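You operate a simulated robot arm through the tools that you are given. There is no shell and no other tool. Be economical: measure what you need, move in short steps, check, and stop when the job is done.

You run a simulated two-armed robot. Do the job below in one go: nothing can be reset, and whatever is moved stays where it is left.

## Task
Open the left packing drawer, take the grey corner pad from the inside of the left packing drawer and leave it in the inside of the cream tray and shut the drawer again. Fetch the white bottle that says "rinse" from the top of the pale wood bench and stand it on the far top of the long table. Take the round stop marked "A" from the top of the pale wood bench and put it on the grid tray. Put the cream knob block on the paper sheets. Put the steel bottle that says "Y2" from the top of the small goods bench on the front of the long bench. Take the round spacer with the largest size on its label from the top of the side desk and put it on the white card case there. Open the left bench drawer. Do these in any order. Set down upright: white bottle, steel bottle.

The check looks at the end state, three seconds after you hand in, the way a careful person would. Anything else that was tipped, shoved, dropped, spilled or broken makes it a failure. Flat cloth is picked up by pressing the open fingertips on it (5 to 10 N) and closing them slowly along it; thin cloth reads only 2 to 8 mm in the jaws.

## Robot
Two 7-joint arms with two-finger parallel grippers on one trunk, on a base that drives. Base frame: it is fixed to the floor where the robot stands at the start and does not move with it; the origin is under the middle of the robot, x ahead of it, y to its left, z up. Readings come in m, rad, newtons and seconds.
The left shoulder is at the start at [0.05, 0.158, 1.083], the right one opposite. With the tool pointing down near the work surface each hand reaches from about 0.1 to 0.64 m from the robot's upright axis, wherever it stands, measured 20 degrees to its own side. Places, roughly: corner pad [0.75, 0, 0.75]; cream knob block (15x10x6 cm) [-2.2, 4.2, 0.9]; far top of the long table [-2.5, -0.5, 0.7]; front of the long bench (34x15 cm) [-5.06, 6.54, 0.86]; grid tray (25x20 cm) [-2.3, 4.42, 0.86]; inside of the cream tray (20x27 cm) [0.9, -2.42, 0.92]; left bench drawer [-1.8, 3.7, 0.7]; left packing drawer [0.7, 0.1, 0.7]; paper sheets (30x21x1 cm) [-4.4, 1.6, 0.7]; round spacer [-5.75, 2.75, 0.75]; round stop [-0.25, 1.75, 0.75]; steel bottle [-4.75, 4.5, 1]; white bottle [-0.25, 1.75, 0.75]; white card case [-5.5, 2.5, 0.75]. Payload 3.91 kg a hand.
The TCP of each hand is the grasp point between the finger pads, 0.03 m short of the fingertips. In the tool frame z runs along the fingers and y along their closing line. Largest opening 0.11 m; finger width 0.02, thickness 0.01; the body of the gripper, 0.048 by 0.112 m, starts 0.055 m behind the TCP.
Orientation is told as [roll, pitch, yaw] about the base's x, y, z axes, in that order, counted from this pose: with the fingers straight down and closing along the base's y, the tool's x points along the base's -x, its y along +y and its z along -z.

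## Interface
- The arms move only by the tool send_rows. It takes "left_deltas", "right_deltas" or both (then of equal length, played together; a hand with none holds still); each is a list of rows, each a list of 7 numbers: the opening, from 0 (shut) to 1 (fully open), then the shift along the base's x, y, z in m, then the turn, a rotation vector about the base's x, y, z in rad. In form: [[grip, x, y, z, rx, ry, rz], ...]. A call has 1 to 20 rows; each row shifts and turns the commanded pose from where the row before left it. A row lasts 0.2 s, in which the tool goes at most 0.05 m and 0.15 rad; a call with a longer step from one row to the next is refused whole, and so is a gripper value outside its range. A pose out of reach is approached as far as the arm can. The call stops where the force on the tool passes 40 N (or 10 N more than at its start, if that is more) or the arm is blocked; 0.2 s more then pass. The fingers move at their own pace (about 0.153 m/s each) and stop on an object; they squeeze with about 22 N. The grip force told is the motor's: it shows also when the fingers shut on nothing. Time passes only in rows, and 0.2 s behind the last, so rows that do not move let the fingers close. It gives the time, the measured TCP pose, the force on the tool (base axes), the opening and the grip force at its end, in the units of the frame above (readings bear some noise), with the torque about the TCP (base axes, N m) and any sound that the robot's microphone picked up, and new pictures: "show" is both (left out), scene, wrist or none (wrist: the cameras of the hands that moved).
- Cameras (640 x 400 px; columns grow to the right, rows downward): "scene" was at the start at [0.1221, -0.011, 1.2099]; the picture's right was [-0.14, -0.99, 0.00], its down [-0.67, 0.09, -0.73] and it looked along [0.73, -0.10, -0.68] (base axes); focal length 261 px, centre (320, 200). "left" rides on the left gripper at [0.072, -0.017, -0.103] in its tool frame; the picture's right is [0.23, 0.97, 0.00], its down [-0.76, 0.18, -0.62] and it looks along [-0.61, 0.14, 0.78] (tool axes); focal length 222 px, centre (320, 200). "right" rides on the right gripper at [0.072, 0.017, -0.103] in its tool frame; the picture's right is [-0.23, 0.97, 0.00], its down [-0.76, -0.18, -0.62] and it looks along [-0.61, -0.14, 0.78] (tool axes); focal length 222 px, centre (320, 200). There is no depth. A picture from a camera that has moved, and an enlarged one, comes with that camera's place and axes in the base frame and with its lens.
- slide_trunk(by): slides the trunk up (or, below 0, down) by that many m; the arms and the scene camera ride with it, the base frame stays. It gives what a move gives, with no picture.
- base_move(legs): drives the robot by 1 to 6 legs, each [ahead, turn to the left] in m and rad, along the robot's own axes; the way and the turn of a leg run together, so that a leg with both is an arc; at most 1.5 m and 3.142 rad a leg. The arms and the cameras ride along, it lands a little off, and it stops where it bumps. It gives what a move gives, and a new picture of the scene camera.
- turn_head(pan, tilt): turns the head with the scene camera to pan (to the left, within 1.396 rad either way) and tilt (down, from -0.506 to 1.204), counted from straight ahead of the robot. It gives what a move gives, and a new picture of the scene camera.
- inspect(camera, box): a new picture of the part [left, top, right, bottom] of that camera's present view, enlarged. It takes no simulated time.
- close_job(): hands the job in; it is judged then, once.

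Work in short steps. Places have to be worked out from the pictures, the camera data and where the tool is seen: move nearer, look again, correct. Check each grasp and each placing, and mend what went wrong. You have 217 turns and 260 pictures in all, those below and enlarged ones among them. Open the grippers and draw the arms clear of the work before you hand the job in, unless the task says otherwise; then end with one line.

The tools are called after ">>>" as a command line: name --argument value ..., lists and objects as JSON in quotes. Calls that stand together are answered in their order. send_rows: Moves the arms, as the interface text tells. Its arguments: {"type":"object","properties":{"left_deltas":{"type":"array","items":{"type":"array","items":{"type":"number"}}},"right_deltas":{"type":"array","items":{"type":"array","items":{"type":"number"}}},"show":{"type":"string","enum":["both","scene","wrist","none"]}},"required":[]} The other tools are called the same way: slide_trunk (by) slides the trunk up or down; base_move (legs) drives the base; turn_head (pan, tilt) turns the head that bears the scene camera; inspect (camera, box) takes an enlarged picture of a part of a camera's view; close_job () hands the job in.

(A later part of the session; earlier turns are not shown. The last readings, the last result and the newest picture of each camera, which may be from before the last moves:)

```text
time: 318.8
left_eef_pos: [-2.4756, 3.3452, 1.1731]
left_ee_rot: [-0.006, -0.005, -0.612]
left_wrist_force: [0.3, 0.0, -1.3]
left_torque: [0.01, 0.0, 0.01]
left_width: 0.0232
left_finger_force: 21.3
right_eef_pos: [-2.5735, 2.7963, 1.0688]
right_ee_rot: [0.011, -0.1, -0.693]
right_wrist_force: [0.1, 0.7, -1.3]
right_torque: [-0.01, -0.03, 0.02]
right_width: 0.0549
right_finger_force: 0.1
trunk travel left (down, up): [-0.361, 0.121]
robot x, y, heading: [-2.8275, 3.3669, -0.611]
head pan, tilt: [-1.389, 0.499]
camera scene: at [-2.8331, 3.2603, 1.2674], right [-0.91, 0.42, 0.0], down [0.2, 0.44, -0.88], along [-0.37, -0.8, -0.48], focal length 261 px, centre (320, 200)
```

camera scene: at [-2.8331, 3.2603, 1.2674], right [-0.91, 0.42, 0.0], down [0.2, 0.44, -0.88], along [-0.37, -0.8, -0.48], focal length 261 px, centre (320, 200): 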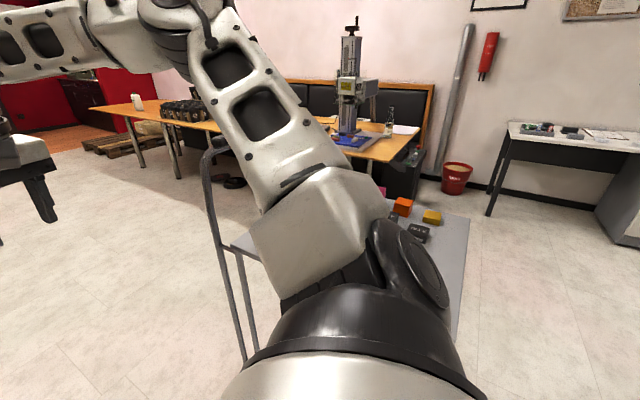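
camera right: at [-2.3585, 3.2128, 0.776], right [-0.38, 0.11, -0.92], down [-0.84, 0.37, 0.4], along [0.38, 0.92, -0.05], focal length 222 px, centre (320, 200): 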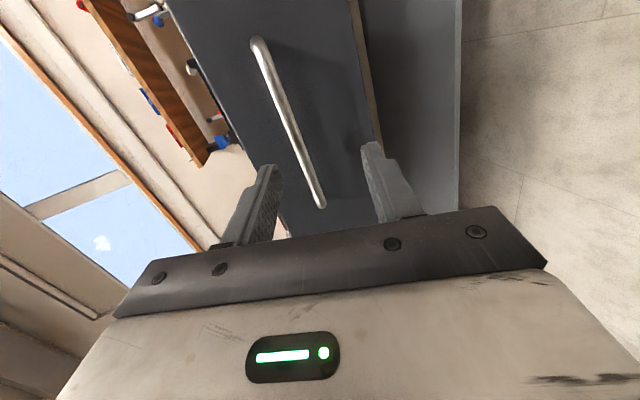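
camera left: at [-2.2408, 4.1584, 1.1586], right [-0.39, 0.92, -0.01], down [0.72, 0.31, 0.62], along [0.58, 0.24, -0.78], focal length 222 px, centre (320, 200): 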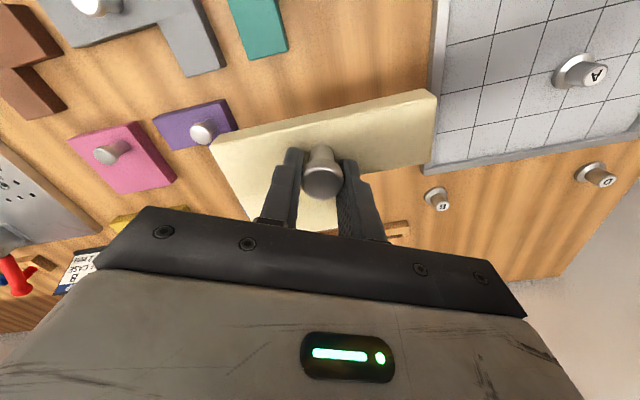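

The trolley is where it was before, as far as I can measure. The paper sheets lie on the right end of the long table; I drive round the trolley to the table's front there.

>>> turn_head --pan 0.0 --tilt 0.4

>>> base_move --legs '[[0, -0.2], [1.06, 0], [0, -1.51], [1.17, 0], [0, -0.17]]'

```text
time: 320.3
left_eef_pos: [-2.476, 3.3461, 1.1725]
left_ee_rot: [-0.008, -0.006, -0.61]
left_wrist_force: [0.0, -0.3, -1.5]
left_torque: [0.03, 0.02, 0.03]
left_width: 0.023
left_finger_force: 21.0
right_eef_pos: [-2.5738, 2.797, 1.0685]
right_ee_rot: [0.009, -0.102, -0.693]
right_wrist_force: [0.9, 0.2, -0.9]
right_torque: [0.02, -0.04, 0.02]
right_width: 0.0552
right_finger_force: 0.0
trunk travel left (down, up): [-0.361, 0.121]
robot x, y, heading: [-2.8237, 3.363, -0.612]
head pan, tilt: [0.0, 0.4]
camera scene: at [-2.7192, 3.2897, 1.2766], right [-0.58, -0.82, 0.0], down [-0.32, 0.22, -0.92], along [0.75, -0.53, -0.39], focal length 261 px, centre (320, 200)
```

scene: 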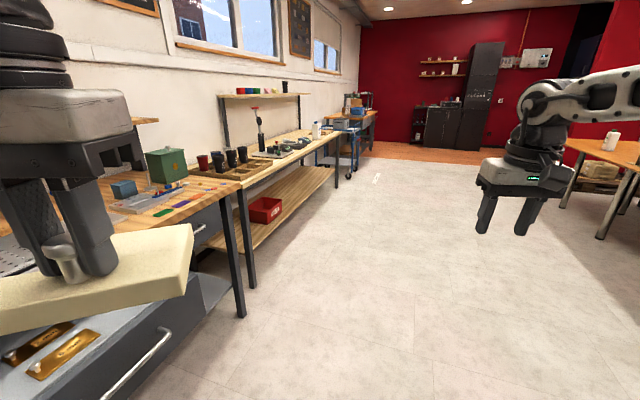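

```text
time: 336.5
left_eef_pos: [-2.9997, 1.3978, 1.1732]
left_ee_rot: [-0.006, -0.006, -2.469]
left_wrist_force: [0.0, 0.4, -1.0]
left_torque: [0.0, -0.05, 0.03]
left_width: 0.023
left_finger_force: 22.2
right_eef_pos: [-3.4994, 1.6486, 1.0684]
right_ee_rot: [0.012, -0.1, -2.551]
right_wrist_force: [0.7, 0.3, -0.3]
right_torque: [-0.04, -0.01, 0.04]
right_width: 0.055
right_finger_force: 0.1
trunk travel left (down, up): [-0.361, 0.121]
robot x, y, heading: [-2.8803, 1.732, -2.47]
head pan, tilt: [0.0, 0.4]
camera scene: at [-2.9842, 1.6472, 1.2766], right [-0.62, 0.78, 0.0], down [0.3, 0.24, -0.92], along [-0.72, -0.57, -0.39], focal length 261 px, centre (320, 200)
```

scene: 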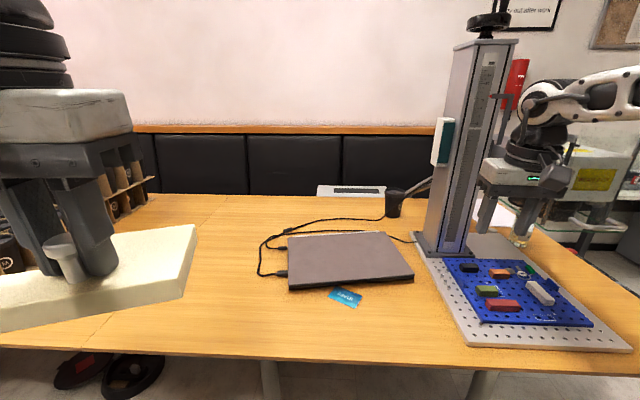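

The paper lies behind the drill press at the table's right end, so I must come from that end. The gap by the trolley is tight, so I go back round it by the way I came and pass on its far side.

>>> base_move --legs '[[0, 0.15], [-1.17, 0], [0, -1.783], [1.17, 0], [0, 0.764], [1.02, 0]]'

```text
time: 359.9
left_eef_pos: [-4.0124, 3.6364, 1.1729]
left_ee_rot: [-0.004, -0.004, 2.942]
left_wrist_force: [-0.5, 0.3, -1.9]
left_torque: [-0.05, -0.03, 0.03]
left_width: 0.0229
left_finger_force: 21.7
right_eef_pos: [-4.1419, 4.1797, 1.0686]
right_ee_rot: [0.01, -0.103, 2.858]
right_wrist_force: [-0.6, 0.7, 0.6]
right_torque: [0.0, -0.01, 0.0]
right_width: 0.0551
right_finger_force: 0.0
trunk travel left (down, up): [-0.361, 0.121]
robot x, y, heading: [-3.6853, 3.7275, 2.937]
head pan, tilt: [0.0, 0.4]
stopped in leg 6: the robot was blocked; the commanded pose is now the measured one
camera scene: at [-3.8158, 3.7621, 1.2766], right [0.2, 0.98, 0.0], down [0.38, -0.08, -0.92], along [-0.9, 0.19, -0.39], focal length 261 px, centre (320, 200)
```

scene: 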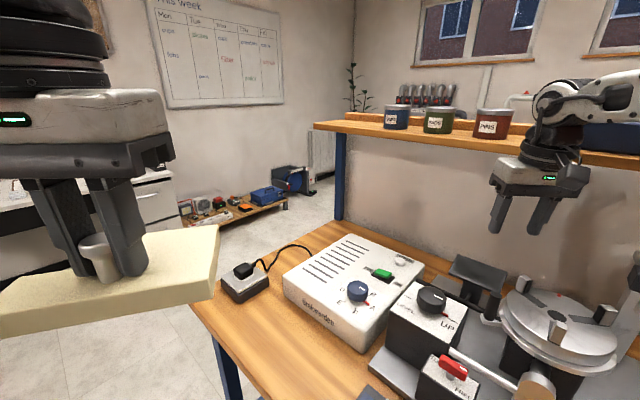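

I am stopped close in front of another bench (the small goods bench side). I raise the trunk for clearance, back away and steer down toward the table's right end.

>>> slide_trunk --by 0.1

>>> base_move --legs '[[-0.25, 0], [0, 0.974], [1.3, 0]]'

```text
time: 361.2
left_eef_pos: [-4.0123, 3.6366, 1.2735]
left_ee_rot: [-0.006, -0.005, 2.942]
left_wrist_force: [-0.5, -0.2, -1.6]
left_torque: [-0.01, -0.04, 0.0]
left_width: 0.023
left_finger_force: 22.1
right_eef_pos: [-4.142, 4.1778, 1.1688]
right_ee_rot: [0.011, -0.1, 2.86]
right_wrist_force: [-0.8, 0.8, -0.1]
right_torque: [-0.01, 0.06, -0.01]
right_width: 0.055
right_finger_force: 0.0
trunk travel left (down, up): [-0.461, 0.021]
robot x, y, heading: [-3.6892, 3.7394, 2.942]
head pan, tilt: [0.0, 0.4]
```

```text
time: 371.7
left_eef_pos: [-4.4791, 2.4457, 1.2727]
left_ee_rot: [-0.006, -0.006, -2.371]
left_wrist_force: [-0.6, 0.3, -1.1]
left_torque: [-0.01, -0.03, 0.0]
left_width: 0.0228
left_finger_force: 22.3
right_eef_pos: [-5.0012, 2.6456, 1.1684]
right_ee_rot: [0.01, -0.101, -2.451]
right_wrist_force: [0.2, 0.3, -1.1]
right_torque: [0.01, -0.01, -0.01]
right_width: 0.0548
right_finger_force: 0.0
trunk travel left (down, up): [-0.461, 0.021]
robot x, y, heading: [-4.3736, 2.7652, -2.377]
head pan, tilt: [0.0, 0.4]
camera scene: at [-4.4717, 2.6784, 1.3766], right [-0.69, 0.72, 0.0], down [0.28, 0.27, -0.92], along [-0.66, -0.64, -0.39], focal length 261 px, centre (320, 200)
```

scene: 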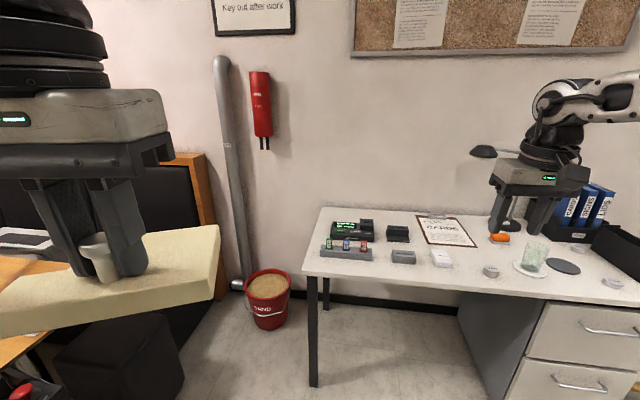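

The side desk is ahead; the table end is to my left. I turn left toward the paper sheets.

>>> turn_head --pan 0.0 --tilt 0.65

>>> base_move --legs '[[0, 0.9]]'

```text
time: 372.5
left_eef_pos: [-4.4795, 2.4459, 1.2733]
left_ee_rot: [-0.007, -0.004, -2.369]
left_wrist_force: [-0.2, 0.3, -1.6]
left_torque: [-0.02, 0.0, -0.02]
left_width: 0.0231
left_finger_force: 22.2
right_eef_pos: [-4.9992, 2.6456, 1.1689]
right_ee_rot: [0.01, -0.1, -2.452]
right_wrist_force: [-0.6, 0.1, 1.1]
right_torque: [0.0, 0.01, -0.01]
right_width: 0.0552
right_finger_force: 0.0
trunk travel left (down, up): [-0.461, 0.021]
robot x, y, heading: [-4.3758, 2.7727, -2.377]
head pan, tilt: [0.0, 0.649]
camera scene: at [-4.4673, 2.6826, 1.3541], right [-0.69, 0.72, 0.0], down [0.44, 0.42, -0.8], along [-0.57, -0.55, -0.6], focal length 261 px, centre (320, 200)
```

scene: 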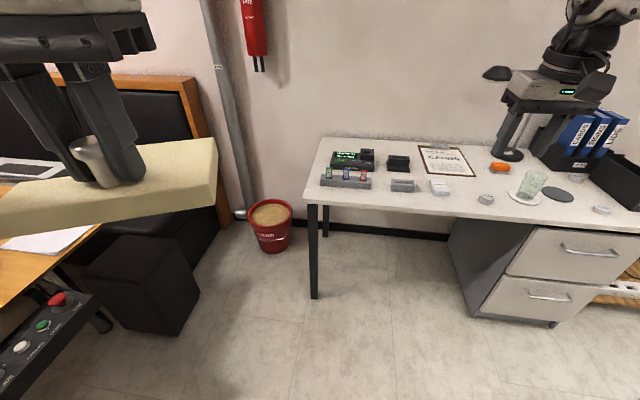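

```text
time: 375.3
left_eef_pos: [-4.1793, 2.4919, 1.2726]
left_ee_rot: [-0.007, -0.006, -1.444]
left_wrist_force: [0.4, 0.7, -1.6]
left_torque: [0.02, -0.01, -0.01]
left_width: 0.023
left_finger_force: 21.5
right_eef_pos: [-4.6505, 2.1953, 1.1687]
right_ee_rot: [0.011, -0.1, -1.528]
right_wrist_force: [0.2, -0.6, 0.7]
right_torque: [-0.04, 0.0, 0.03]
right_width: 0.055
right_finger_force: 0.0
trunk travel left (down, up): [-0.461, 0.021]
robot x, y, heading: [-4.376, 2.77, -1.455]
head pan, tilt: [0.0, 0.649]
camera scene: at [-4.3603, 2.6446, 1.3541], right [-0.99, -0.12, 0.0], down [-0.07, 0.6, -0.8], along [0.1, -0.79, -0.6], focal length 261 px, centre (320, 200)
```

scene: 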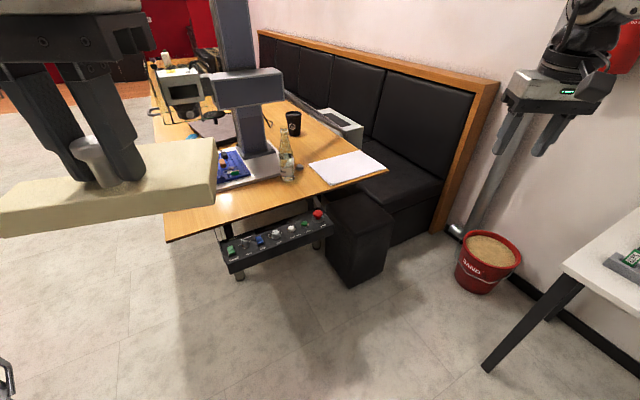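

Now I see it clearly: the paper sheets are centred near (-4.35,1.573), with a glass bottle beside them and a control panel and a stool at the table's end. I drive to about (-4.6,2.15) so the left hand can reach the paper.

>>> base_move --legs '[[0, -0.462], [0.66, 0], [0, 0.41]]'

```text
time: 381.5
left_eef_pos: [-4.4174, 1.8606, 1.2714]
left_ee_rot: [-0.006, -0.002, -1.507]
left_wrist_force: [0.2, 0.3, -1.4]
left_torque: [0.08, 0.0, 0.01]
left_width: 0.023
left_finger_force: 21.7
right_eef_pos: [-4.9071, 1.5931, 1.1681]
right_ee_rot: [0.01, -0.101, -1.587]
right_wrist_force: [-0.4, -0.4, 0.0]
right_torque: [-0.02, 0.0, -0.03]
right_width: 0.0548
right_finger_force: 0.1
trunk travel left (down, up): [-0.461, 0.021]
robot x, y, heading: [-4.6001, 2.1488, -1.511]
head pan, tilt: [0.0, 0.649]
camera scene: at [-4.59, 2.0231, 1.3541], right [-1.0, -0.06, 0.0], down [-0.04, 0.6, -0.8], along [0.05, -0.8, -0.6], focal length 261 px, centre (320, 200)
```

scene: 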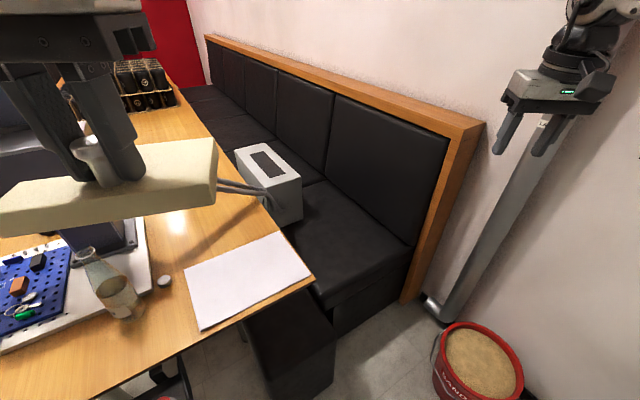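

The paper's centre is (-4.351,1.563), its long side nearly parallel to the block. I lower the trunk and carry the block over it.

>>> slide_trunk --by -0.15

>>> send_rows --left_deltas '[[0, 0.009, -0.04, -0.01, 0, 0, 0], [0, 0.009, -0.04, -0.01, 0, 0, 0], [0, 0.009, -0.04, -0.02, 0, 0, 0], [0, 0.009, -0.04, -0.02, 0, 0, 0], [0, 0.009, -0.04, -0.02, 0, 0, 0], [0, 0.009, -0.04, -0.02, 0, 0, 0], [0, 0.008, -0.04, -0.02, 0, 0, 0], [0, 0, 0, -0.04, 0, 0, 0], [0, 0, 0, -0.04, 0, 0, 0], [0, 0, 0, 0, 0, 0, 0]]'

```text
time: 383.2
left_eef_pos: [-4.42, 1.8604, 1.1225]
left_ee_rot: [-0.007, -0.004, -1.505]
left_wrist_force: [0.6, -0.8, 0.1]
left_torque: [0.06, 0.0, 0.0]
left_width: 0.023
left_finger_force: 22.6
right_eef_pos: [-4.9082, 1.5933, 1.0182]
right_ee_rot: [0.012, -0.102, -1.588]
right_wrist_force: [-0.6, -0.3, -0.9]
right_torque: [0.0, 0.02, -0.02]
right_width: 0.0551
right_finger_force: 0.1
trunk travel left (down, up): [-0.311, 0.171]
robot x, y, heading: [-4.5973, 2.1502, -1.508]
head pan, tilt: [0.0, 0.649]
```

```text
time: 385.4
left_eef_pos: [-4.3578, 1.5785, 0.9233]
left_ee_rot: [-0.006, -0.004, -1.505]
left_wrist_force: [-0.7, 0.7, -1.7]
left_torque: [0.03, -0.03, -0.03]
left_width: 0.0229
left_finger_force: 21.9
right_eef_pos: [-4.9077, 1.593, 1.0182]
right_ee_rot: [0.01, -0.099, -1.587]
right_wrist_force: [0.5, 0.4, -1.2]
right_torque: [-0.02, -0.04, -0.02]
right_width: 0.0551
right_finger_force: 0.1
trunk travel left (down, up): [-0.311, 0.171]
robot x, y, heading: [-4.5995, 2.1497, -1.51]
head pan, tilt: [0.0, 0.649]
camera scene: at [-4.5905, 2.0231, 1.2041], right [-1.0, -0.06, 0.0], down [-0.04, 0.6, -0.8], along [0.05, -0.8, -0.6], focal length 261 px, centre (320, 200)
camera left: at [-4.3794, 1.6499, 1.0265], right [0.96, 0.29, -0.01], down [0.23, -0.75, 0.63], along [0.18, -0.6, -0.78], focal length 222 px, centre (320, 200)
```

scene: 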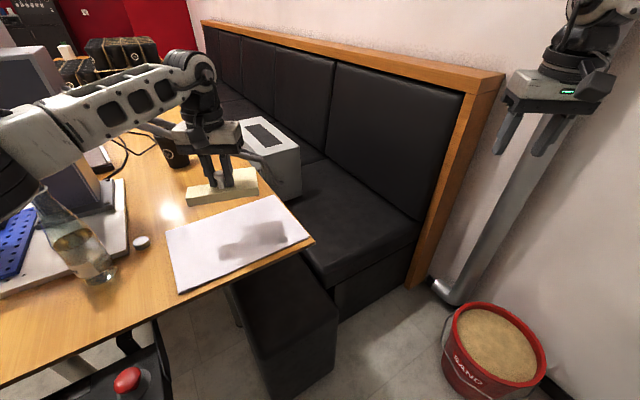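
left: 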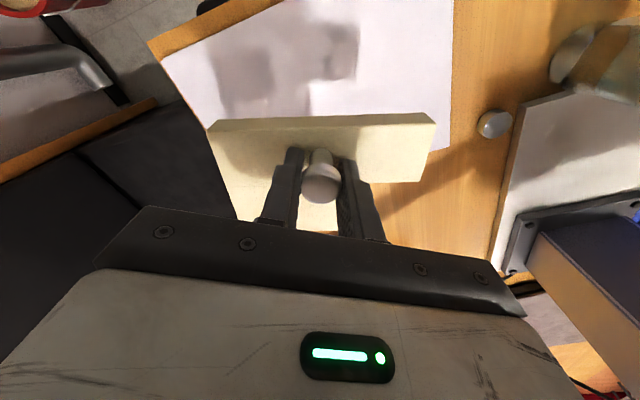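

The left elbow looks close to the glass bottle; I enlarge that region before lowering.

>>> inspect --camera "scene" --box '[0, 60, 220, 300]'

```text
1.67 times, centred on (110, 180) of scene
camera zoom: at [-4.5905, 2.0231, 1.2041], right [-1.0, -0.06, 0.0], down [-0.04, 0.6, -0.8], along [0.05, -0.8, -0.6], focal length 435 px, centre (670, 233)
```

zoom: 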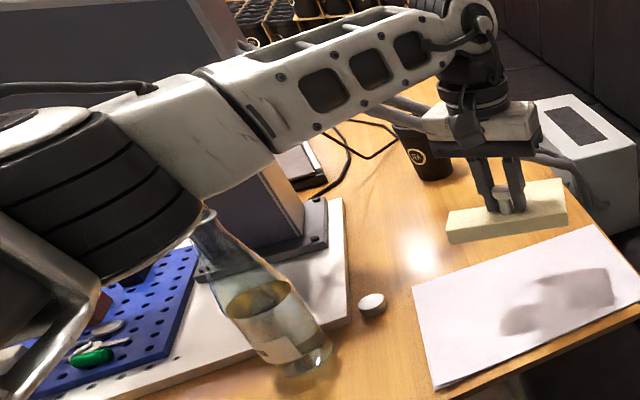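

By geometry the elbow stays well to the camera's side of the bottle, and the bottle leans no more than before, so nothing touches. I lower the block toward the paper.

>>> send_rows --left_deltas '[[0, 0.004, -0.008, -0.04, 0, 0, 0], [0, 0, 0, -0.04, 0, 0, 0], [0, 0, 0, -0.012, 0, 0, 0], [0, 0, 0, 0, 0, 0, 0]]' --show "scene"

```text
time: 386.4
left_eef_pos: [-4.3517, 1.5714, 0.8321]
left_ee_rot: [-0.007, -0.003, -1.506]
left_wrist_force: [0.0, -0.3, -1.8]
left_torque: [0.0, 0.01, 0.02]
left_width: 0.0231
left_finger_force: 22.1
right_eef_pos: [-4.9075, 1.5927, 1.0186]
right_ee_rot: [0.01, -0.102, -1.586]
right_wrist_force: [-0.5, 0.2, -0.4]
right_torque: [0.01, 0.02, -0.01]
right_width: 0.055
right_finger_force: 0.0
trunk travel left (down, up): [-0.311, 0.171]
robot x, y, heading: [-4.6003, 2.1497, -1.509]
head pan, tilt: [0.0, 0.649]
camera scene: at [-4.5904, 2.0231, 1.2041], right [-1.0, -0.06, 0.0], down [-0.04, 0.6, -0.8], along [0.05, -0.8, -0.6], focal length 261 px, centre (320, 200)
```

scene: 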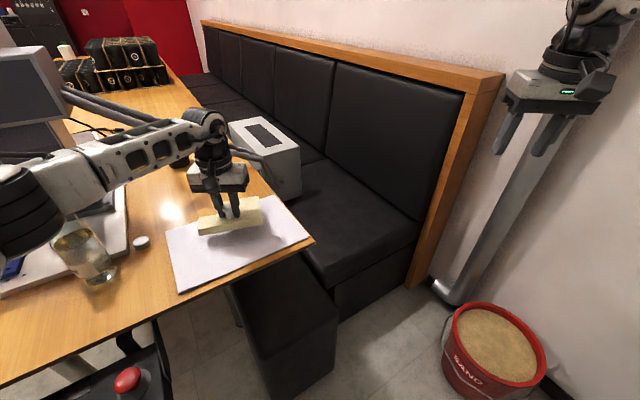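

I check the bottle and elbow once more close up.

>>> inspect --camera "scene" --box '[0, 140, 180, 300]'

```text
2.50 times, centred on (90, 220) of scene
camera zoom: at [-4.5904, 2.0231, 1.2041], right [-1.0, -0.06, 0.0], down [-0.04, 0.6, -0.8], along [0.05, -0.8, -0.6], focal length 652 px, centre (895, 150)
```

zoom: 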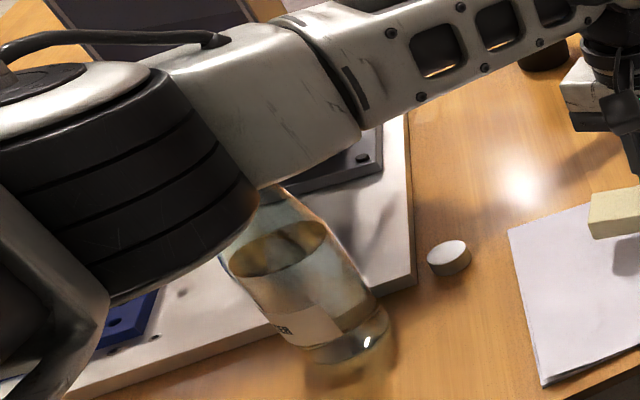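

The bottle hasn't moved. I lower the last centimetre in small steps until contact.

>>> send_rows --left_deltas '[[0, 0, 0, -0.008, 0, 0, 0], [0, 0, 0, -0.006, 0, 0, 0], [0, 0, 0, 0, 0, 0, 0]]' --show "none"

```text
time: 387.2
left_eef_pos: [-4.354, 1.5723, 0.8161]
left_ee_rot: [-0.005, -0.004, -1.504]
left_wrist_force: [0.3, 0.3, -1.4]
left_torque: [0.06, -0.03, 0.02]
left_width: 0.0227
left_finger_force: 22.2
right_eef_pos: [-4.9069, 1.5927, 1.019]
right_ee_rot: [0.01, -0.101, -1.585]
right_wrist_force: [-0.3, 0.2, 0.1]
right_torque: [0.0, -0.01, 0.0]
right_width: 0.0548
right_finger_force: 0.1
trunk travel left (down, up): [-0.311, 0.171]
robot x, y, heading: [-4.5978, 2.152, -1.511]
head pan, tilt: [0.0, 0.649]
```

>>> send_rows --left_deltas '[[0, 0, 0, -0.006, 0, 0, 0], [0, 0, 0, -0.005, 0, 0, 0], [0, 0, 0, 0, 0, 0, 0]]' --show "wrist"

```text
time: 388.0
left_eef_pos: [-4.3523, 1.5711, 0.8061]
left_ee_rot: [-0.006, -0.003, -1.504]
left_wrist_force: [0.4, 0.3, -0.8]
left_torque: [0.04, 0.01, -0.01]
left_width: 0.023
left_finger_force: 21.8
right_eef_pos: [-4.907, 1.5933, 1.018]
right_ee_rot: [0.009, -0.102, -1.586]
right_wrist_force: [-0.4, 0.9, 0.0]
right_torque: [0.02, -0.04, 0.01]
right_width: 0.055
right_finger_force: 0.1
trunk travel left (down, up): [-0.311, 0.171]
robot x, y, heading: [-4.5998, 2.1492, -1.51]
head pan, tilt: [0.0, 0.649]
camera left: at [-4.3741, 1.6428, 0.9092], right [0.96, 0.29, -0.01], down [0.23, -0.75, 0.63], along [0.18, -0.6, -0.78], focal length 222 px, centre (320, 200)
```

left: 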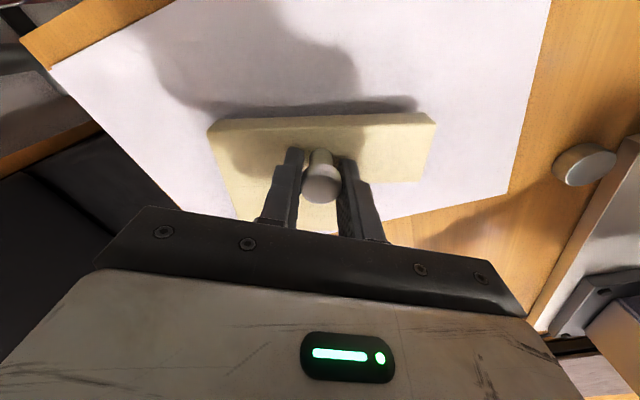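

The projected paper corners show the block wholly over the paper. Still no contact, so I continue down.

>>> send_rows --left_deltas '[[0, 0, 0, -0.006, 0, 0, 0], [0, 0, 0, -0.006, 0, 0, 0], [0, 0, 0, 0, 0, 0, 0]]' --show "none"

```text
time: 388.8
left_eef_pos: [-4.353, 1.5701, 0.7973]
left_ee_rot: [-0.008, -0.01, -1.504]
left_wrist_force: [0.3, 1.8, 16.6]
left_torque: [-0.21, -0.05, -0.04]
left_width: 0.0228
left_finger_force: 21.6
right_eef_pos: [-4.9089, 1.5953, 1.02]
right_ee_rot: [0.012, -0.102, -1.587]
right_wrist_force: [-0.3, 0.1, 0.7]
right_torque: [-0.01, -0.02, -0.01]
right_width: 0.055
right_finger_force: 0.1
trunk travel left (down, up): [-0.311, 0.171]
robot x, y, heading: [-4.5977, 2.1536, -1.506]
head pan, tilt: [0.0, 0.649]
```

Contact at z=0.797. I open the fingers and lift straight up.

>>> send_rows --left_deltas '[[0, 0, 0, 0.003, 0, 0, 0], [0.45, 0, 0, 0, 0, 0, 0], [0.45, 0, 0, 0, 0, 0, 0], [0.45, 0, 0, 0.03, 0, 0, 0], [0.45, 0, 0, 0.045, 0, 0, 0], [0.45, 0, 0, 0.045, 0, 0, 0], [0.45, -0.004, 0.012, 0.045, 0, 0, 0], [0.45, -0.009, 0.04, 0.02, 0, 0, 0], [0.45, -0.009, 0.04, 0.02, 0, 0, 0], [0.45, -0.009, 0.04, 0.02, 0, 0, 0], [0.45, -0.009, 0.04, 0.02, 0, 0, 0], [0.45, -0.009, 0.04, 0.02, 0, 0, 0], [0.45, -0.009, 0.04, 0.02, 0, 0, 0]]' --show "scene"

```text
time: 391.6
left_eef_pos: [-4.4097, 1.8264, 1.0837]
left_ee_rot: [-0.007, -0.005, -1.504]
left_wrist_force: [0.1, -0.2, 0.3]
left_torque: [-0.02, -0.02, -0.01]
left_width: 0.0497
left_finger_force: 0.1
right_eef_pos: [-4.9066, 1.5933, 1.0187]
right_ee_rot: [0.01, -0.102, -1.587]
right_wrist_force: [-0.1, -0.1, 0.7]
right_torque: [-0.02, 0.0, 0.01]
right_width: 0.0548
right_finger_force: 0.0
trunk travel left (down, up): [-0.311, 0.171]
robot x, y, heading: [-4.5984, 2.1489, -1.508]
head pan, tilt: [0.0, 0.649]
camera scene: at [-4.5906, 2.0236, 1.2041], right [-1.0, -0.06, 0.0], down [-0.04, 0.6, -0.8], along [0.05, -0.8, -0.6], focal length 261 px, centre (320, 200)
```

scene: 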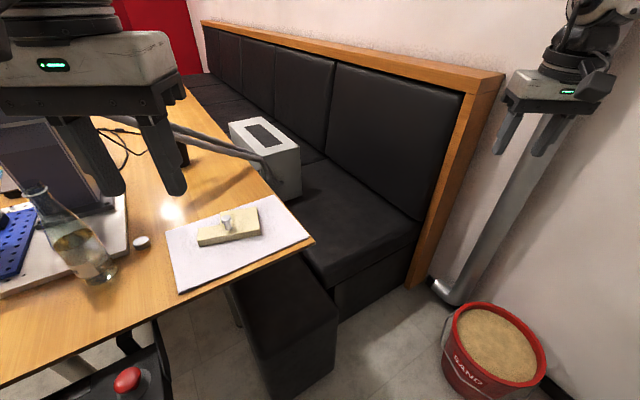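

The block lies on the paper and the bottle still stands. Next the side desk: I drive there and face it squarely.

>>> slide_trunk --by 0.1

>>> base_move --legs '[[0, 0.48], [-0.58, 0], [0, -1.504]]'

```text
time: 392.9
left_eef_pos: [-4.4108, 1.8244, 1.1818]
left_ee_rot: [-0.007, -0.004, -1.505]
left_wrist_force: [-0.2, -0.3, -0.3]
left_torque: [-0.01, 0.01, 0.01]
left_width: 0.0493
left_finger_force: 0.0
right_eef_pos: [-4.9077, 1.5928, 1.1191]
right_ee_rot: [0.012, -0.101, -1.587]
right_wrist_force: [0.6, 1.1, 0.7]
right_torque: [0.03, 0.01, 0.0]
right_width: 0.0549
right_finger_force: 0.0
trunk travel left (down, up): [-0.411, 0.071]
robot x, y, heading: [-4.5998, 2.151, -1.508]
head pan, tilt: [0.0, 0.649]
```

```text
time: 401.4
left_eef_pos: [-5.0853, 2.3274, 1.183]
left_ee_rot: [-0.006, -0.006, -2.544]
left_wrist_force: [-0.1, 0.3, -0.2]
left_torque: [-0.03, 0.0, 0.01]
left_width: 0.0493
left_finger_force: 0.0
right_eef_pos: [-5.5367, 2.6395, 1.1196]
right_ee_rot: [0.01, -0.101, -2.629]
right_wrist_force: [1.0, -0.1, 0.0]
right_torque: [-0.04, -0.01, 0.02]
right_width: 0.0549
right_finger_force: 0.1
trunk travel left (down, up): [-0.411, 0.071]
robot x, y, heading: [-4.8949, 2.6555, -2.553]
head pan, tilt: [0.0, 0.649]
camera scene: at [-5.0058, 2.584, 1.3041], right [-0.56, 0.83, 0.0], down [0.5, 0.34, -0.8], along [-0.66, -0.44, -0.6], focal length 261 px, centre (320, 200)
```

scene: 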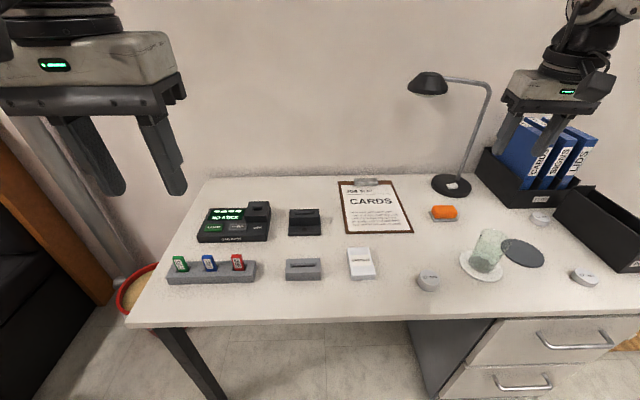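

Three round spacers are visible; I enlarge them to read the sizes.

>>> inspect --camera "scene" --box '[410, 200, 610, 300]'

>>> inspect --camera "scene" --box '[270, 190, 450, 300]'

```text
3.20 times, centred on (510, 250) of scene
camera zoom: at [-5.0058, 2.584, 1.3041], right [-0.56, 0.83, 0.0], down [0.5, 0.34, -0.8], along [-0.66, -0.44, -0.6], focal length 835 px, centre (-288, 40)
```

zoom: 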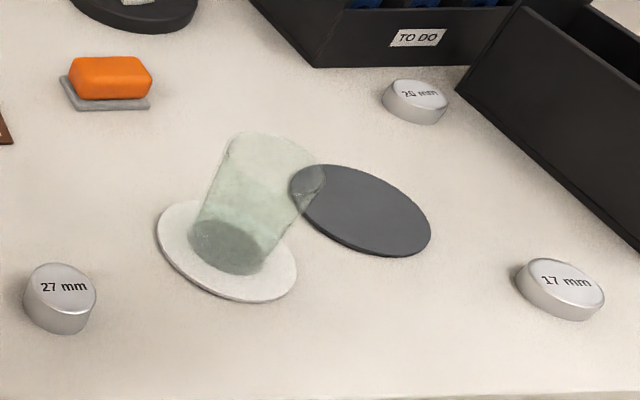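

```text
3.56 times, centred on (360, 245) of scene
camera zoom: at [-5.0058, 2.584, 1.3041], right [-0.56, 0.83, 0.0], down [0.5, 0.34, -0.8], along [-0.66, -0.44, -0.6], focal length 928 px, centre (178, 40)
```

zoom: 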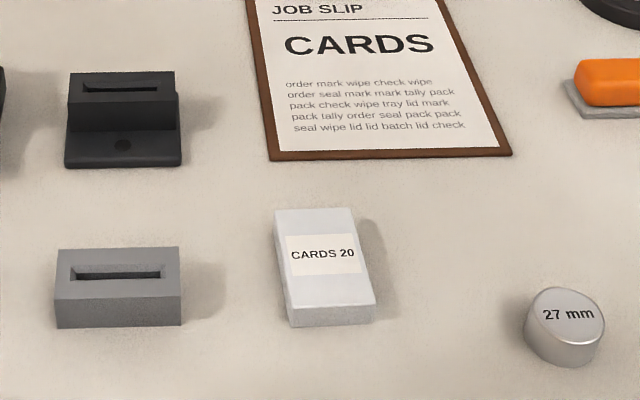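

The far one reads 20, 26 or 29; I zoom in on it to be sure.

>>> inspect --camera "scene" --box '[522, 205, 562, 232]'

```text
14.81 times, centred on (542, 218) of scene
camera zoom: at [-5.0058, 2.584, 1.3041], right [-0.56, 0.83, 0.0], down [0.5, 0.34, -0.8], along [-0.66, -0.44, -0.6], focal length 3866 px, centre (-2969, -74)
```

zoom: 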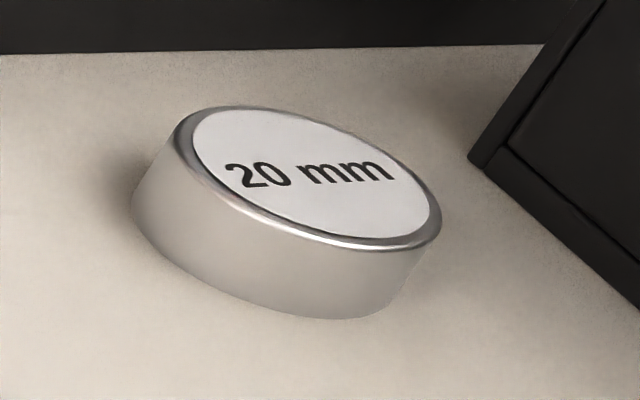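

The largest is the 27 mm spacer, at about (-5.477,2.588); the white card case is at (-5.435,2.426). I lower the trunk, straighten the right tool and move it over the spacer.

>>> slide_trunk --by -0.1

>>> send_rows --right_deltas '[[0.75, 0.02, -0.017, -0.02, 0.0495, -0.088, 0.076], [0.75, 0.02, -0.017, -0.03, 0, 0, 0], [0.75, 0.02, -0.0175, -0.03, 0, 0, 0], [0.75, 0, 0, -0.03, 0, 0, 0], [0.75, 0, 0, 0, 0, 0, 0]]' --show "wrist"

```text
time: 402.7
left_eef_pos: [-5.0854, 2.3277, 1.0836]
left_ee_rot: [-0.006, -0.005, -2.544]
left_wrist_force: [0.5, 0.1, -0.1]
left_torque: [0.03, 0.02, 0.02]
left_width: 0.0496
left_finger_force: 0.2
right_eef_pos: [-5.5361, 2.6395, 1.0206]
right_ee_rot: [0.011, -0.101, -2.625]
right_wrist_force: [0.5, 0.3, 0.9]
right_torque: [-0.02, 0.01, 0.0]
right_width: 0.0551
right_finger_force: 0.0
trunk travel left (down, up): [-0.311, 0.171]
robot x, y, heading: [-4.9013, 2.6519, -2.547]
head pan, tilt: [0.0, 0.649]
```

```text
time: 403.9
left_eef_pos: [-5.0855, 2.3271, 1.0827]
left_ee_rot: [-0.005, -0.005, -2.543]
left_wrist_force: [-0.8, -0.6, -0.1]
left_torque: [0.04, -0.01, 0.02]
left_width: 0.0497
left_finger_force: 0.1
right_eef_pos: [-5.4769, 2.5868, 0.9088]
right_ee_rot: [0.014, 0.001, -2.552]
right_wrist_force: [0.4, 0.6, 0.1]
right_torque: [-0.01, -0.04, 0.01]
right_width: 0.0825
right_finger_force: 0.0
trunk travel left (down, up): [-0.311, 0.171]
robot x, y, heading: [-4.8997, 2.655, -2.552]
head pan, tilt: [0.0, 0.649]
camera right: at [-5.4081, 2.6164, 1.0123], right [0.35, -0.94, 0.01], down [-0.74, -0.27, 0.62], along [-0.58, -0.23, -0.78], focal length 222 px, centre (320, 200)
```

right: 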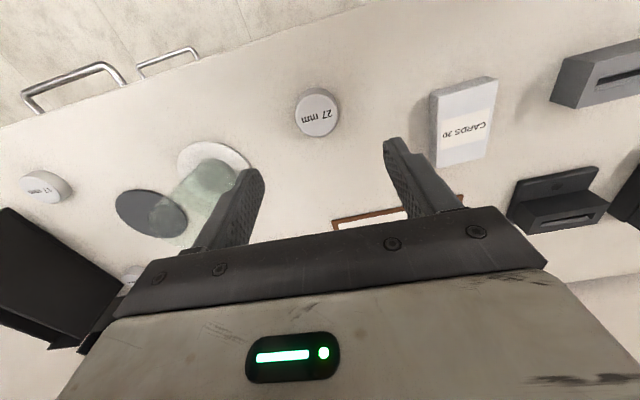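

The spacer is exactly on the tool axis. I descend to z≈0.79 and look.

>>> send_rows --right_deltas '[[0.75, 0, 0, -0.045, 0, 0, 0], [0.75, 0, 0, -0.045, 0, 0, 0], [0.75, 0, 0, -0.028, 0, 0, 0], [0.75, 0, 0, 0, 0, 0, 0]]' --show "wrist"

```text
time: 404.9
left_eef_pos: [-5.0843, 2.3285, 1.0829]
left_ee_rot: [-0.006, -0.005, -2.544]
left_wrist_force: [0.3, -1.0, -0.2]
left_torque: [-0.01, -0.01, -0.02]
left_width: 0.0496
left_finger_force: 0.0
right_eef_pos: [-5.4699, 2.5993, 0.8003]
right_ee_rot: [0.013, -0.002, -2.551]
right_wrist_force: [-0.1, 0.1, 0.5]
right_torque: [-0.03, 0.0, 0.01]
right_width: 0.0821
right_finger_force: 0.0
right hand out of reach, approached as far as the arm can: row 3
trunk travel left (down, up): [-0.311, 0.171]
robot x, y, heading: [-4.8975, 2.6558, -2.55]
head pan, tilt: [0.0, 0.649]
camera right: at [-5.4017, 2.6279, 0.9028], right [0.35, -0.94, 0.01], down [-0.74, -0.27, 0.62], along [-0.58, -0.23, -0.78], focal length 222 px, centre (320, 200)
```

right: 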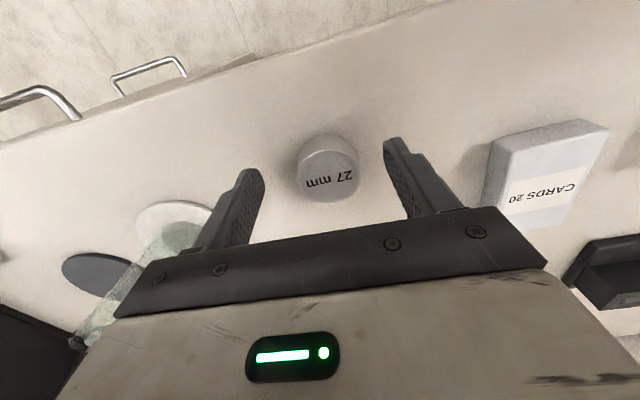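

The arm hit its lower limit and drifted 1 cm. I lift 4 cm, correct sideways, and lower with the trunk instead.

>>> send_rows --right_deltas '[[0.75, 0, 0, 0.04, 0, 0, 0], [0.75, -0.007, -0.0115, 0, 0, 0, 0], [0.75, 0, 0, 0, 0, 0, 0]]' --show "none"

>>> slide_trunk --by -0.05

>>> inspect --camera "right" --box '[180, 80, 460, 260]'

```text
time: 405.7
left_eef_pos: [-5.0854, 2.3276, 1.0822]
left_ee_rot: [-0.007, -0.004, -2.545]
left_wrist_force: [0.5, 1.1, -0.9]
left_torque: [0.04, 0.02, 0.0]
left_width: 0.0493
left_finger_force: 0.1
right_eef_pos: [-5.4764, 2.5876, 0.8403]
right_ee_rot: [0.014, 0.001, -2.551]
right_wrist_force: [0.0, -0.1, -0.3]
right_torque: [-0.01, 0.02, 0.0]
right_width: 0.0827
right_finger_force: 0.0
trunk travel left (down, up): [-0.311, 0.171]
robot x, y, heading: [-4.9039, 2.6525, -2.55]
head pan, tilt: [0.0, 0.649]
```

```text
time: 406.6
left_eef_pos: [-5.0845, 2.3275, 1.0326]
left_ee_rot: [-0.006, -0.006, -2.544]
left_wrist_force: [-1.1, -0.5, -0.7]
left_torque: [-0.02, -0.01, -0.02]
left_width: 0.0494
left_finger_force: 0.1
right_eef_pos: [-5.4765, 2.5874, 0.7905]
right_ee_rot: [0.015, -0.001, -2.553]
right_wrist_force: [0.1, 0.2, -0.1]
right_torque: [-0.03, 0.03, 0.0]
right_width: 0.0826
right_finger_force: 0.1
trunk travel left (down, up): [-0.261, 0.221]
robot x, y, heading: [-4.9, 2.6529, -2.55]
head pan, tilt: [0.0, 0.649]
```

```text
2.22 times, centred on (320, 170) of right
camera zoom: at [-5.4082, 2.6163, 0.8928], right [0.35, -0.94, 0.01], down [-0.74, -0.27, 0.62], along [-0.58, -0.23, -0.78], focal length 494 px, centre (320, 267)
```

zoom: 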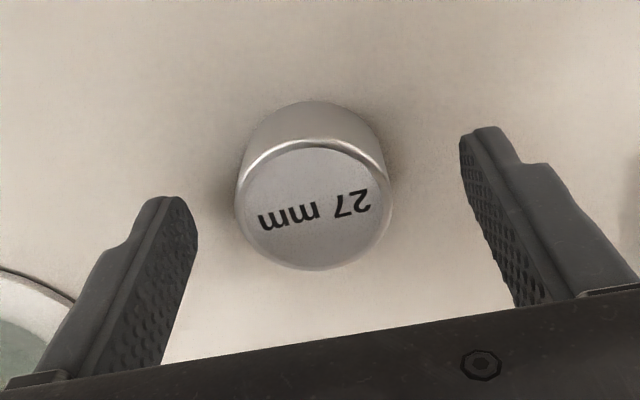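

Well centred. I go down another 8 mm, close and lift.

>>> send_rows --right_deltas '[[0.75, 0, 0, -0.008, 0, 0, 0], [0, 0, 0, 0, 0, 0, 0], [0, 0, 0, 0, 0, 0, 0], [0, 0, 0, 0, 0, 0, 0], [0, 0, 0, 0.03, 0, 0, 0], [0, 0, 0, 0.045, 0, 0, 0], [0, 0, 0, 0, 0, 0, 0]]' --show "wrist"

```text
time: 408.2
left_eef_pos: [-5.0855, 2.3288, 1.0332]
left_ee_rot: [-0.005, -0.005, -2.545]
left_wrist_force: [-0.6, -0.1, 0.6]
left_torque: [0.0, -0.01, 0.02]
left_width: 0.0496
left_finger_force: 0.1
right_eef_pos: [-5.4772, 2.5877, 0.8551]
right_ee_rot: [0.014, -0.001, -2.552]
right_wrist_force: [-0.3, 0.1, -0.5]
right_torque: [-0.01, -0.01, -0.04]
right_width: 0.0464
right_finger_force: 22.0
trunk travel left (down, up): [-0.261, 0.221]
robot x, y, heading: [-4.9008, 2.6566, -2.548]
head pan, tilt: [0.0, 0.649]
camera right: at [-5.4083, 2.617, 0.9585], right [0.35, -0.94, 0.01], down [-0.74, -0.27, 0.62], along [-0.58, -0.23, -0.78], focal length 222 px, centre (320, 200)
```

right: 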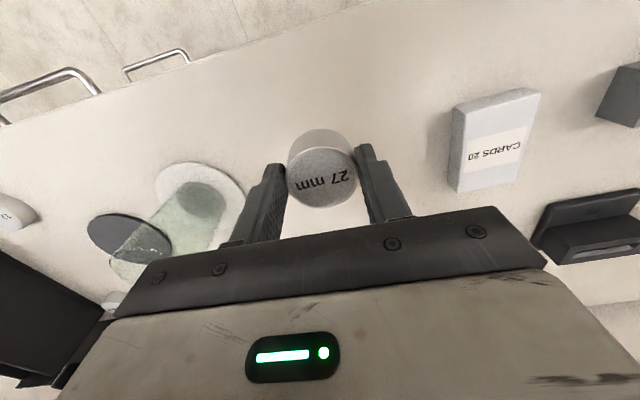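

The spacer is held (46 mm). I raise it, turn the base left 0.22 rad so the case comes to the right hand's side, and move over the case.

>>> send_rows --right_deltas '[[0, 0, 0, 0.04, 0, 0, 0], [0, 0, 0, 0.04, 0, 0, 0]]' --show "none"

>>> base_move --legs '[[0, 0.22]]'

```text
time: 408.8
left_eef_pos: [-5.0853, 2.3299, 1.0317]
left_ee_rot: [-0.007, -0.004, -2.545]
left_wrist_force: [0.3, 0.1, 0.2]
left_torque: [0.04, 0.03, 0.03]
left_width: 0.0495
left_finger_force: 0.1
right_eef_pos: [-5.4788, 2.588, 0.9358]
right_ee_rot: [0.013, 0.0, -2.552]
right_wrist_force: [0.3, 0.1, -1.9]
right_torque: [0.03, -0.03, -0.01]
right_width: 0.0465
right_finger_force: 21.7
trunk travel left (down, up): [-0.261, 0.221]
robot x, y, heading: [-4.9019, 2.6538, -2.548]
head pan, tilt: [0.0, 0.649]
```

```text
time: 410.0
left_eef_pos: [-5.0092, 2.2953, 1.0331]
left_ee_rot: [-0.007, -0.004, -2.325]
left_wrist_force: [-0.1, 1.0, 0.4]
left_torque: [0.01, 0.0, 0.0]
left_width: 0.0495
left_finger_force: 0.1
right_eef_pos: [-5.4493, 2.4633, 0.9354]
right_ee_rot: [0.012, -0.003, -2.334]
right_wrist_force: [-0.1, 0.3, -2.0]
right_torque: [0.04, 0.03, 0.0]
right_width: 0.0466
right_finger_force: 22.0
trunk travel left (down, up): [-0.261, 0.221]
robot x, y, heading: [-4.8963, 2.6527, -2.335]
head pan, tilt: [0.0, 0.649]
camera scene: at [-4.9878, 2.5624, 1.1541], right [-0.72, 0.69, 0.0], down [0.42, 0.44, -0.8], along [-0.55, -0.58, -0.6], focal length 261 px, centre (320, 200)
```

scene: 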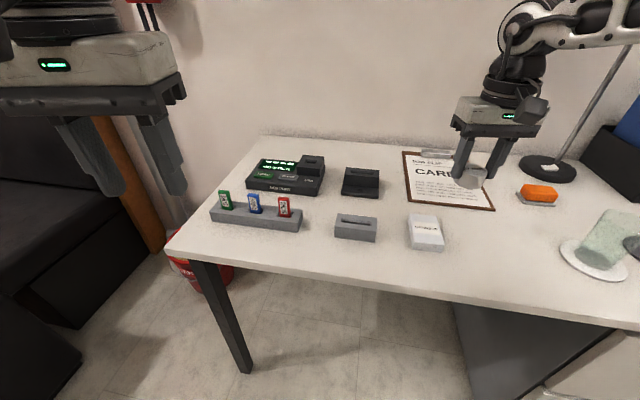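

I look through the wrist camera to place the case relative to the held spacer.

>>> send_rows --right_deltas '[[0, 0.01, -0.017, 0, 0, 0, 0], [0, 0.01, -0.017, 0, 0, 0, 0], [0, 0, 0, 0, 0, 0, 0]]' --show "wrist"

```text
time: 410.8
left_eef_pos: [-5.0103, 2.2961, 1.0329]
left_ee_rot: [-0.007, -0.004, -2.327]
left_wrist_force: [0.1, 0.8, 0.9]
left_torque: [-0.01, -0.01, 0.01]
left_width: 0.0494
left_finger_force: 0.1
right_eef_pos: [-5.4284, 2.4288, 0.9347]
right_ee_rot: [0.013, -0.002, -2.333]
right_wrist_force: [0.6, -0.2, -0.9]
right_torque: [0.01, 0.01, 0.02]
right_width: 0.0464
right_finger_force: 21.6
trunk travel left (down, up): [-0.261, 0.221]
robot x, y, heading: [-4.901, 2.6537, -2.329]
head pan, tilt: [0.0, 0.649]
camera right: at [-5.3687, 2.4716, 1.0377], right [0.55, -0.84, 0.01], down [-0.66, -0.42, 0.62], along [-0.51, -0.35, -0.78], focal length 222 px, centre (320, 200)
```

right: 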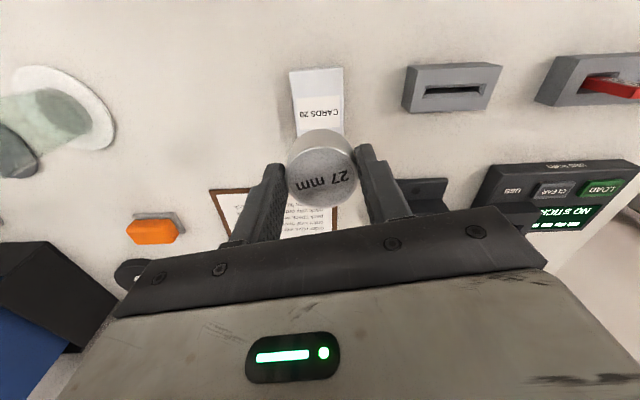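

The case's centre coincides with the tool axis. I lower to 1-2 cm above it, then check.

>>> send_rows --right_deltas '[[0, 0, 0, -0.04, 0, 0, 0], [0, 0, 0, -0.04, 0, 0, 0], [0, 0, 0, -0.025, 0, 0, 0], [0, 0, 0, 0, 0, 0, 0]]' --show "both"

```text
time: 411.8
left_eef_pos: [-5.0097, 2.2966, 1.033]
left_ee_rot: [-0.007, -0.002, -2.328]
left_wrist_force: [-0.3, -0.3, 0.5]
left_torque: [0.01, 0.02, 0.0]
left_width: 0.0491
left_finger_force: 0.0
right_eef_pos: [-5.4293, 2.4297, 0.8315]
right_ee_rot: [0.013, -0.001, -2.332]
right_wrist_force: [0.1, 0.1, -1.1]
right_torque: [0.03, 0.02, -0.01]
right_width: 0.0465
right_finger_force: 21.8
trunk travel left (down, up): [-0.261, 0.221]
robot x, y, heading: [-4.8984, 2.6516, -2.336]
head pan, tilt: [0.0, 0.649]
camera scene: at [-4.988, 2.5627, 1.1541], right [-0.72, 0.69, 0.0], down [0.42, 0.44, -0.8], along [-0.55, -0.58, -0.6], focal length 261 px, centre (320, 200)
camera right: at [-5.3689, 2.4738, 0.9343], right [0.55, -0.84, 0.01], down [-0.66, -0.42, 0.62], along [-0.51, -0.35, -0.78], focal length 222 px, centre (320, 200)
```

scene: 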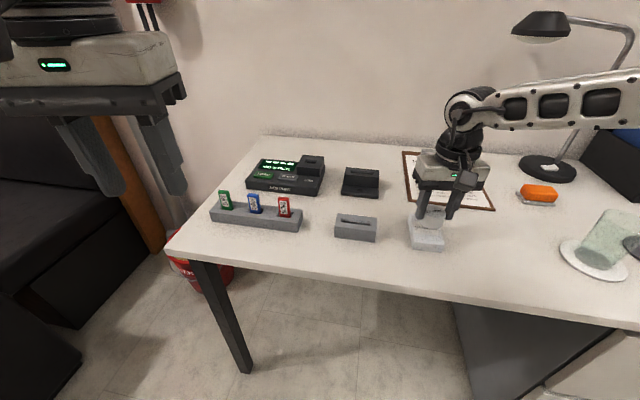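
right: 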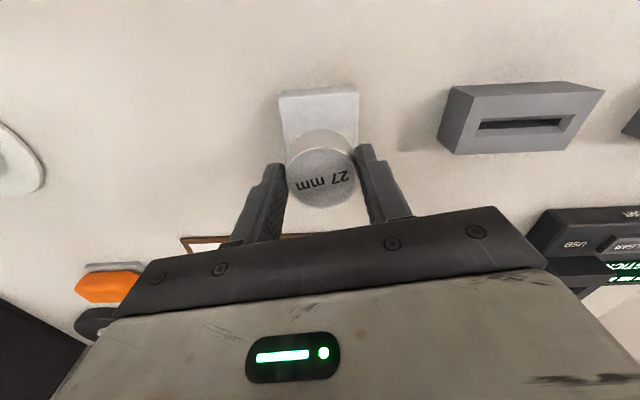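

Centred over the case. I lower until it touches.

>>> send_rows --right_deltas '[[0, 0, 0, -0.015, 0, 0, 0], [0, 0, 0, -0.007, 0, 0, 0], [0, 0, 0, 0, 0, 0, 0]]' --show "none"

```text
time: 412.6
left_eef_pos: [-5.0111, 2.295, 1.0326]
left_ee_rot: [-0.008, -0.002, -2.328]
left_wrist_force: [0.1, -0.3, 0.5]
left_torque: [-0.01, 0.0, 0.0]
left_width: 0.0496
left_finger_force: 0.0
right_eef_pos: [-5.4302, 2.4377, 0.8111]
right_ee_rot: [0.013, -0.002, -2.333]
right_wrist_force: [-0.4, -0.3, -2.2]
right_torque: [0.0, -0.01, -0.02]
right_width: 0.0467
right_finger_force: 22.0
right hand out of reach, approached as far as the arm can: row 1, 2
trunk travel left (down, up): [-0.261, 0.221]
robot x, y, heading: [-4.9011, 2.6517, -2.331]
head pan, tilt: [0.0, 0.649]
```

At the arm's lower limit again with a drift of 8 mm. I lift 2 cm, correct, and use the trunk for the last bit.

>>> send_rows --right_deltas '[[0, 0, 0, 0.025, 0, 0, 0], [0, 0.001, -0.008, 0, 0, 0, 0], [0, 0, 0, 0, 0, 0, 0]]' --show "none"

>>> slide_trunk --by -0.022

>>> slide_trunk --by -0.006

```text
time: 413.4
left_eef_pos: [-5.0102, 2.2969, 1.0332]
left_ee_rot: [-0.008, -0.003, -2.326]
left_wrist_force: [0.0, 0.3, -0.1]
left_torque: [-0.03, 0.0, 0.03]
left_width: 0.0495
left_finger_force: 0.0
right_eef_pos: [-5.4293, 2.4294, 0.8358]
right_ee_rot: [0.013, -0.001, -2.333]
right_wrist_force: [0.9, -0.6, -2.2]
right_torque: [0.01, -0.05, 0.02]
right_width: 0.0468
right_finger_force: 22.2
trunk travel left (down, up): [-0.261, 0.221]
robot x, y, heading: [-4.899, 2.6522, -2.332]
head pan, tilt: [0.0, 0.649]
```

```text
time: 414.1
left_eef_pos: [-5.0104, 2.2961, 1.0117]
left_ee_rot: [-0.007, -0.006, -2.326]
left_wrist_force: [0.5, 0.3, -0.8]
left_torque: [-0.02, -0.02, 0.01]
left_width: 0.0496
left_finger_force: 0.1
right_eef_pos: [-5.4281, 2.4284, 0.8143]
right_ee_rot: [0.015, -0.001, -2.332]
right_wrist_force: [0.4, 0.1, -1.9]
right_torque: [0.0, -0.02, -0.03]
right_width: 0.0463
right_finger_force: 21.8
trunk travel left (down, up): [-0.239, 0.243]
robot x, y, heading: [-4.9016, 2.6518, -2.334]
head pan, tilt: [0.0, 0.649]
```

```text
time: 414.6
left_eef_pos: [-5.0121, 2.2959, 1.0045]
left_ee_rot: [-0.006, -0.004, -2.327]
left_wrist_force: [-0.7, 0.1, -0.8]
left_torque: [-0.01, 0.0, 0.0]
left_width: 0.0496
left_finger_force: 0.1
right_eef_pos: [-5.4276, 2.4288, 0.8082]
right_ee_rot: [0.015, -0.002, -2.334]
right_wrist_force: [0.1, 0.5, -0.9]
right_torque: [0.02, 0.01, 0.01]
right_width: 0.0463
right_finger_force: 22.1
trunk travel left (down, up): [-0.233, 0.249]
robot x, y, heading: [-4.8987, 2.653, -2.332]
head pan, tilt: [0.0, 0.649]
```

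>>> slide_trunk --by -0.006

>>> inspect --camera "scene" --box '[370, 130, 500, 260]'

```text
time: 415.2
left_eef_pos: [-5.0074, 2.2977, 0.9995]
left_ee_rot: [-0.008, -0.004, -2.325]
left_wrist_force: [-1.3, -0.3, 0.0]
left_torque: [0.0, 0.0, -0.02]
left_width: 0.0495
left_finger_force: 0.0
right_eef_pos: [-5.4283, 2.428, 0.8062]
right_ee_rot: [0.013, -0.007, -2.333]
right_wrist_force: [-0.8, 3.5, 16.9]
right_torque: [0.37, 0.05, 0.0]
right_width: 0.0465
right_finger_force: 21.4
trunk travel left (down, up): [-0.227, 0.255]
robot x, y, heading: [-4.9003, 2.6545, -2.332]
head pan, tilt: [0.0, 0.649]
```

```text
3.08 times, centred on (435, 195) of scene
camera zoom: at [-4.9868, 2.5635, 1.1206], right [-0.72, 0.69, 0.0], down [0.42, 0.44, -0.8], along [-0.55, -0.58, -0.6], focal length 803 px, centre (-34, 215)
```

zoom: 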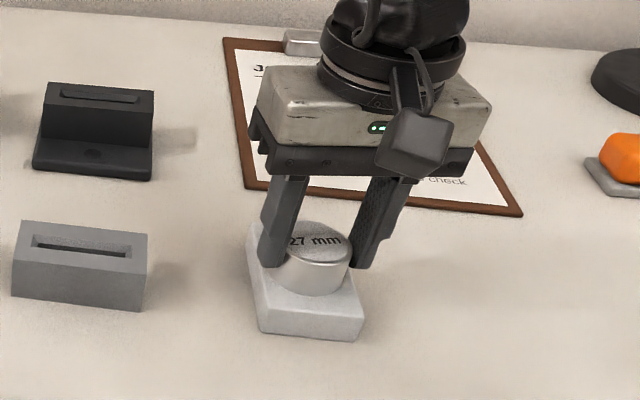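

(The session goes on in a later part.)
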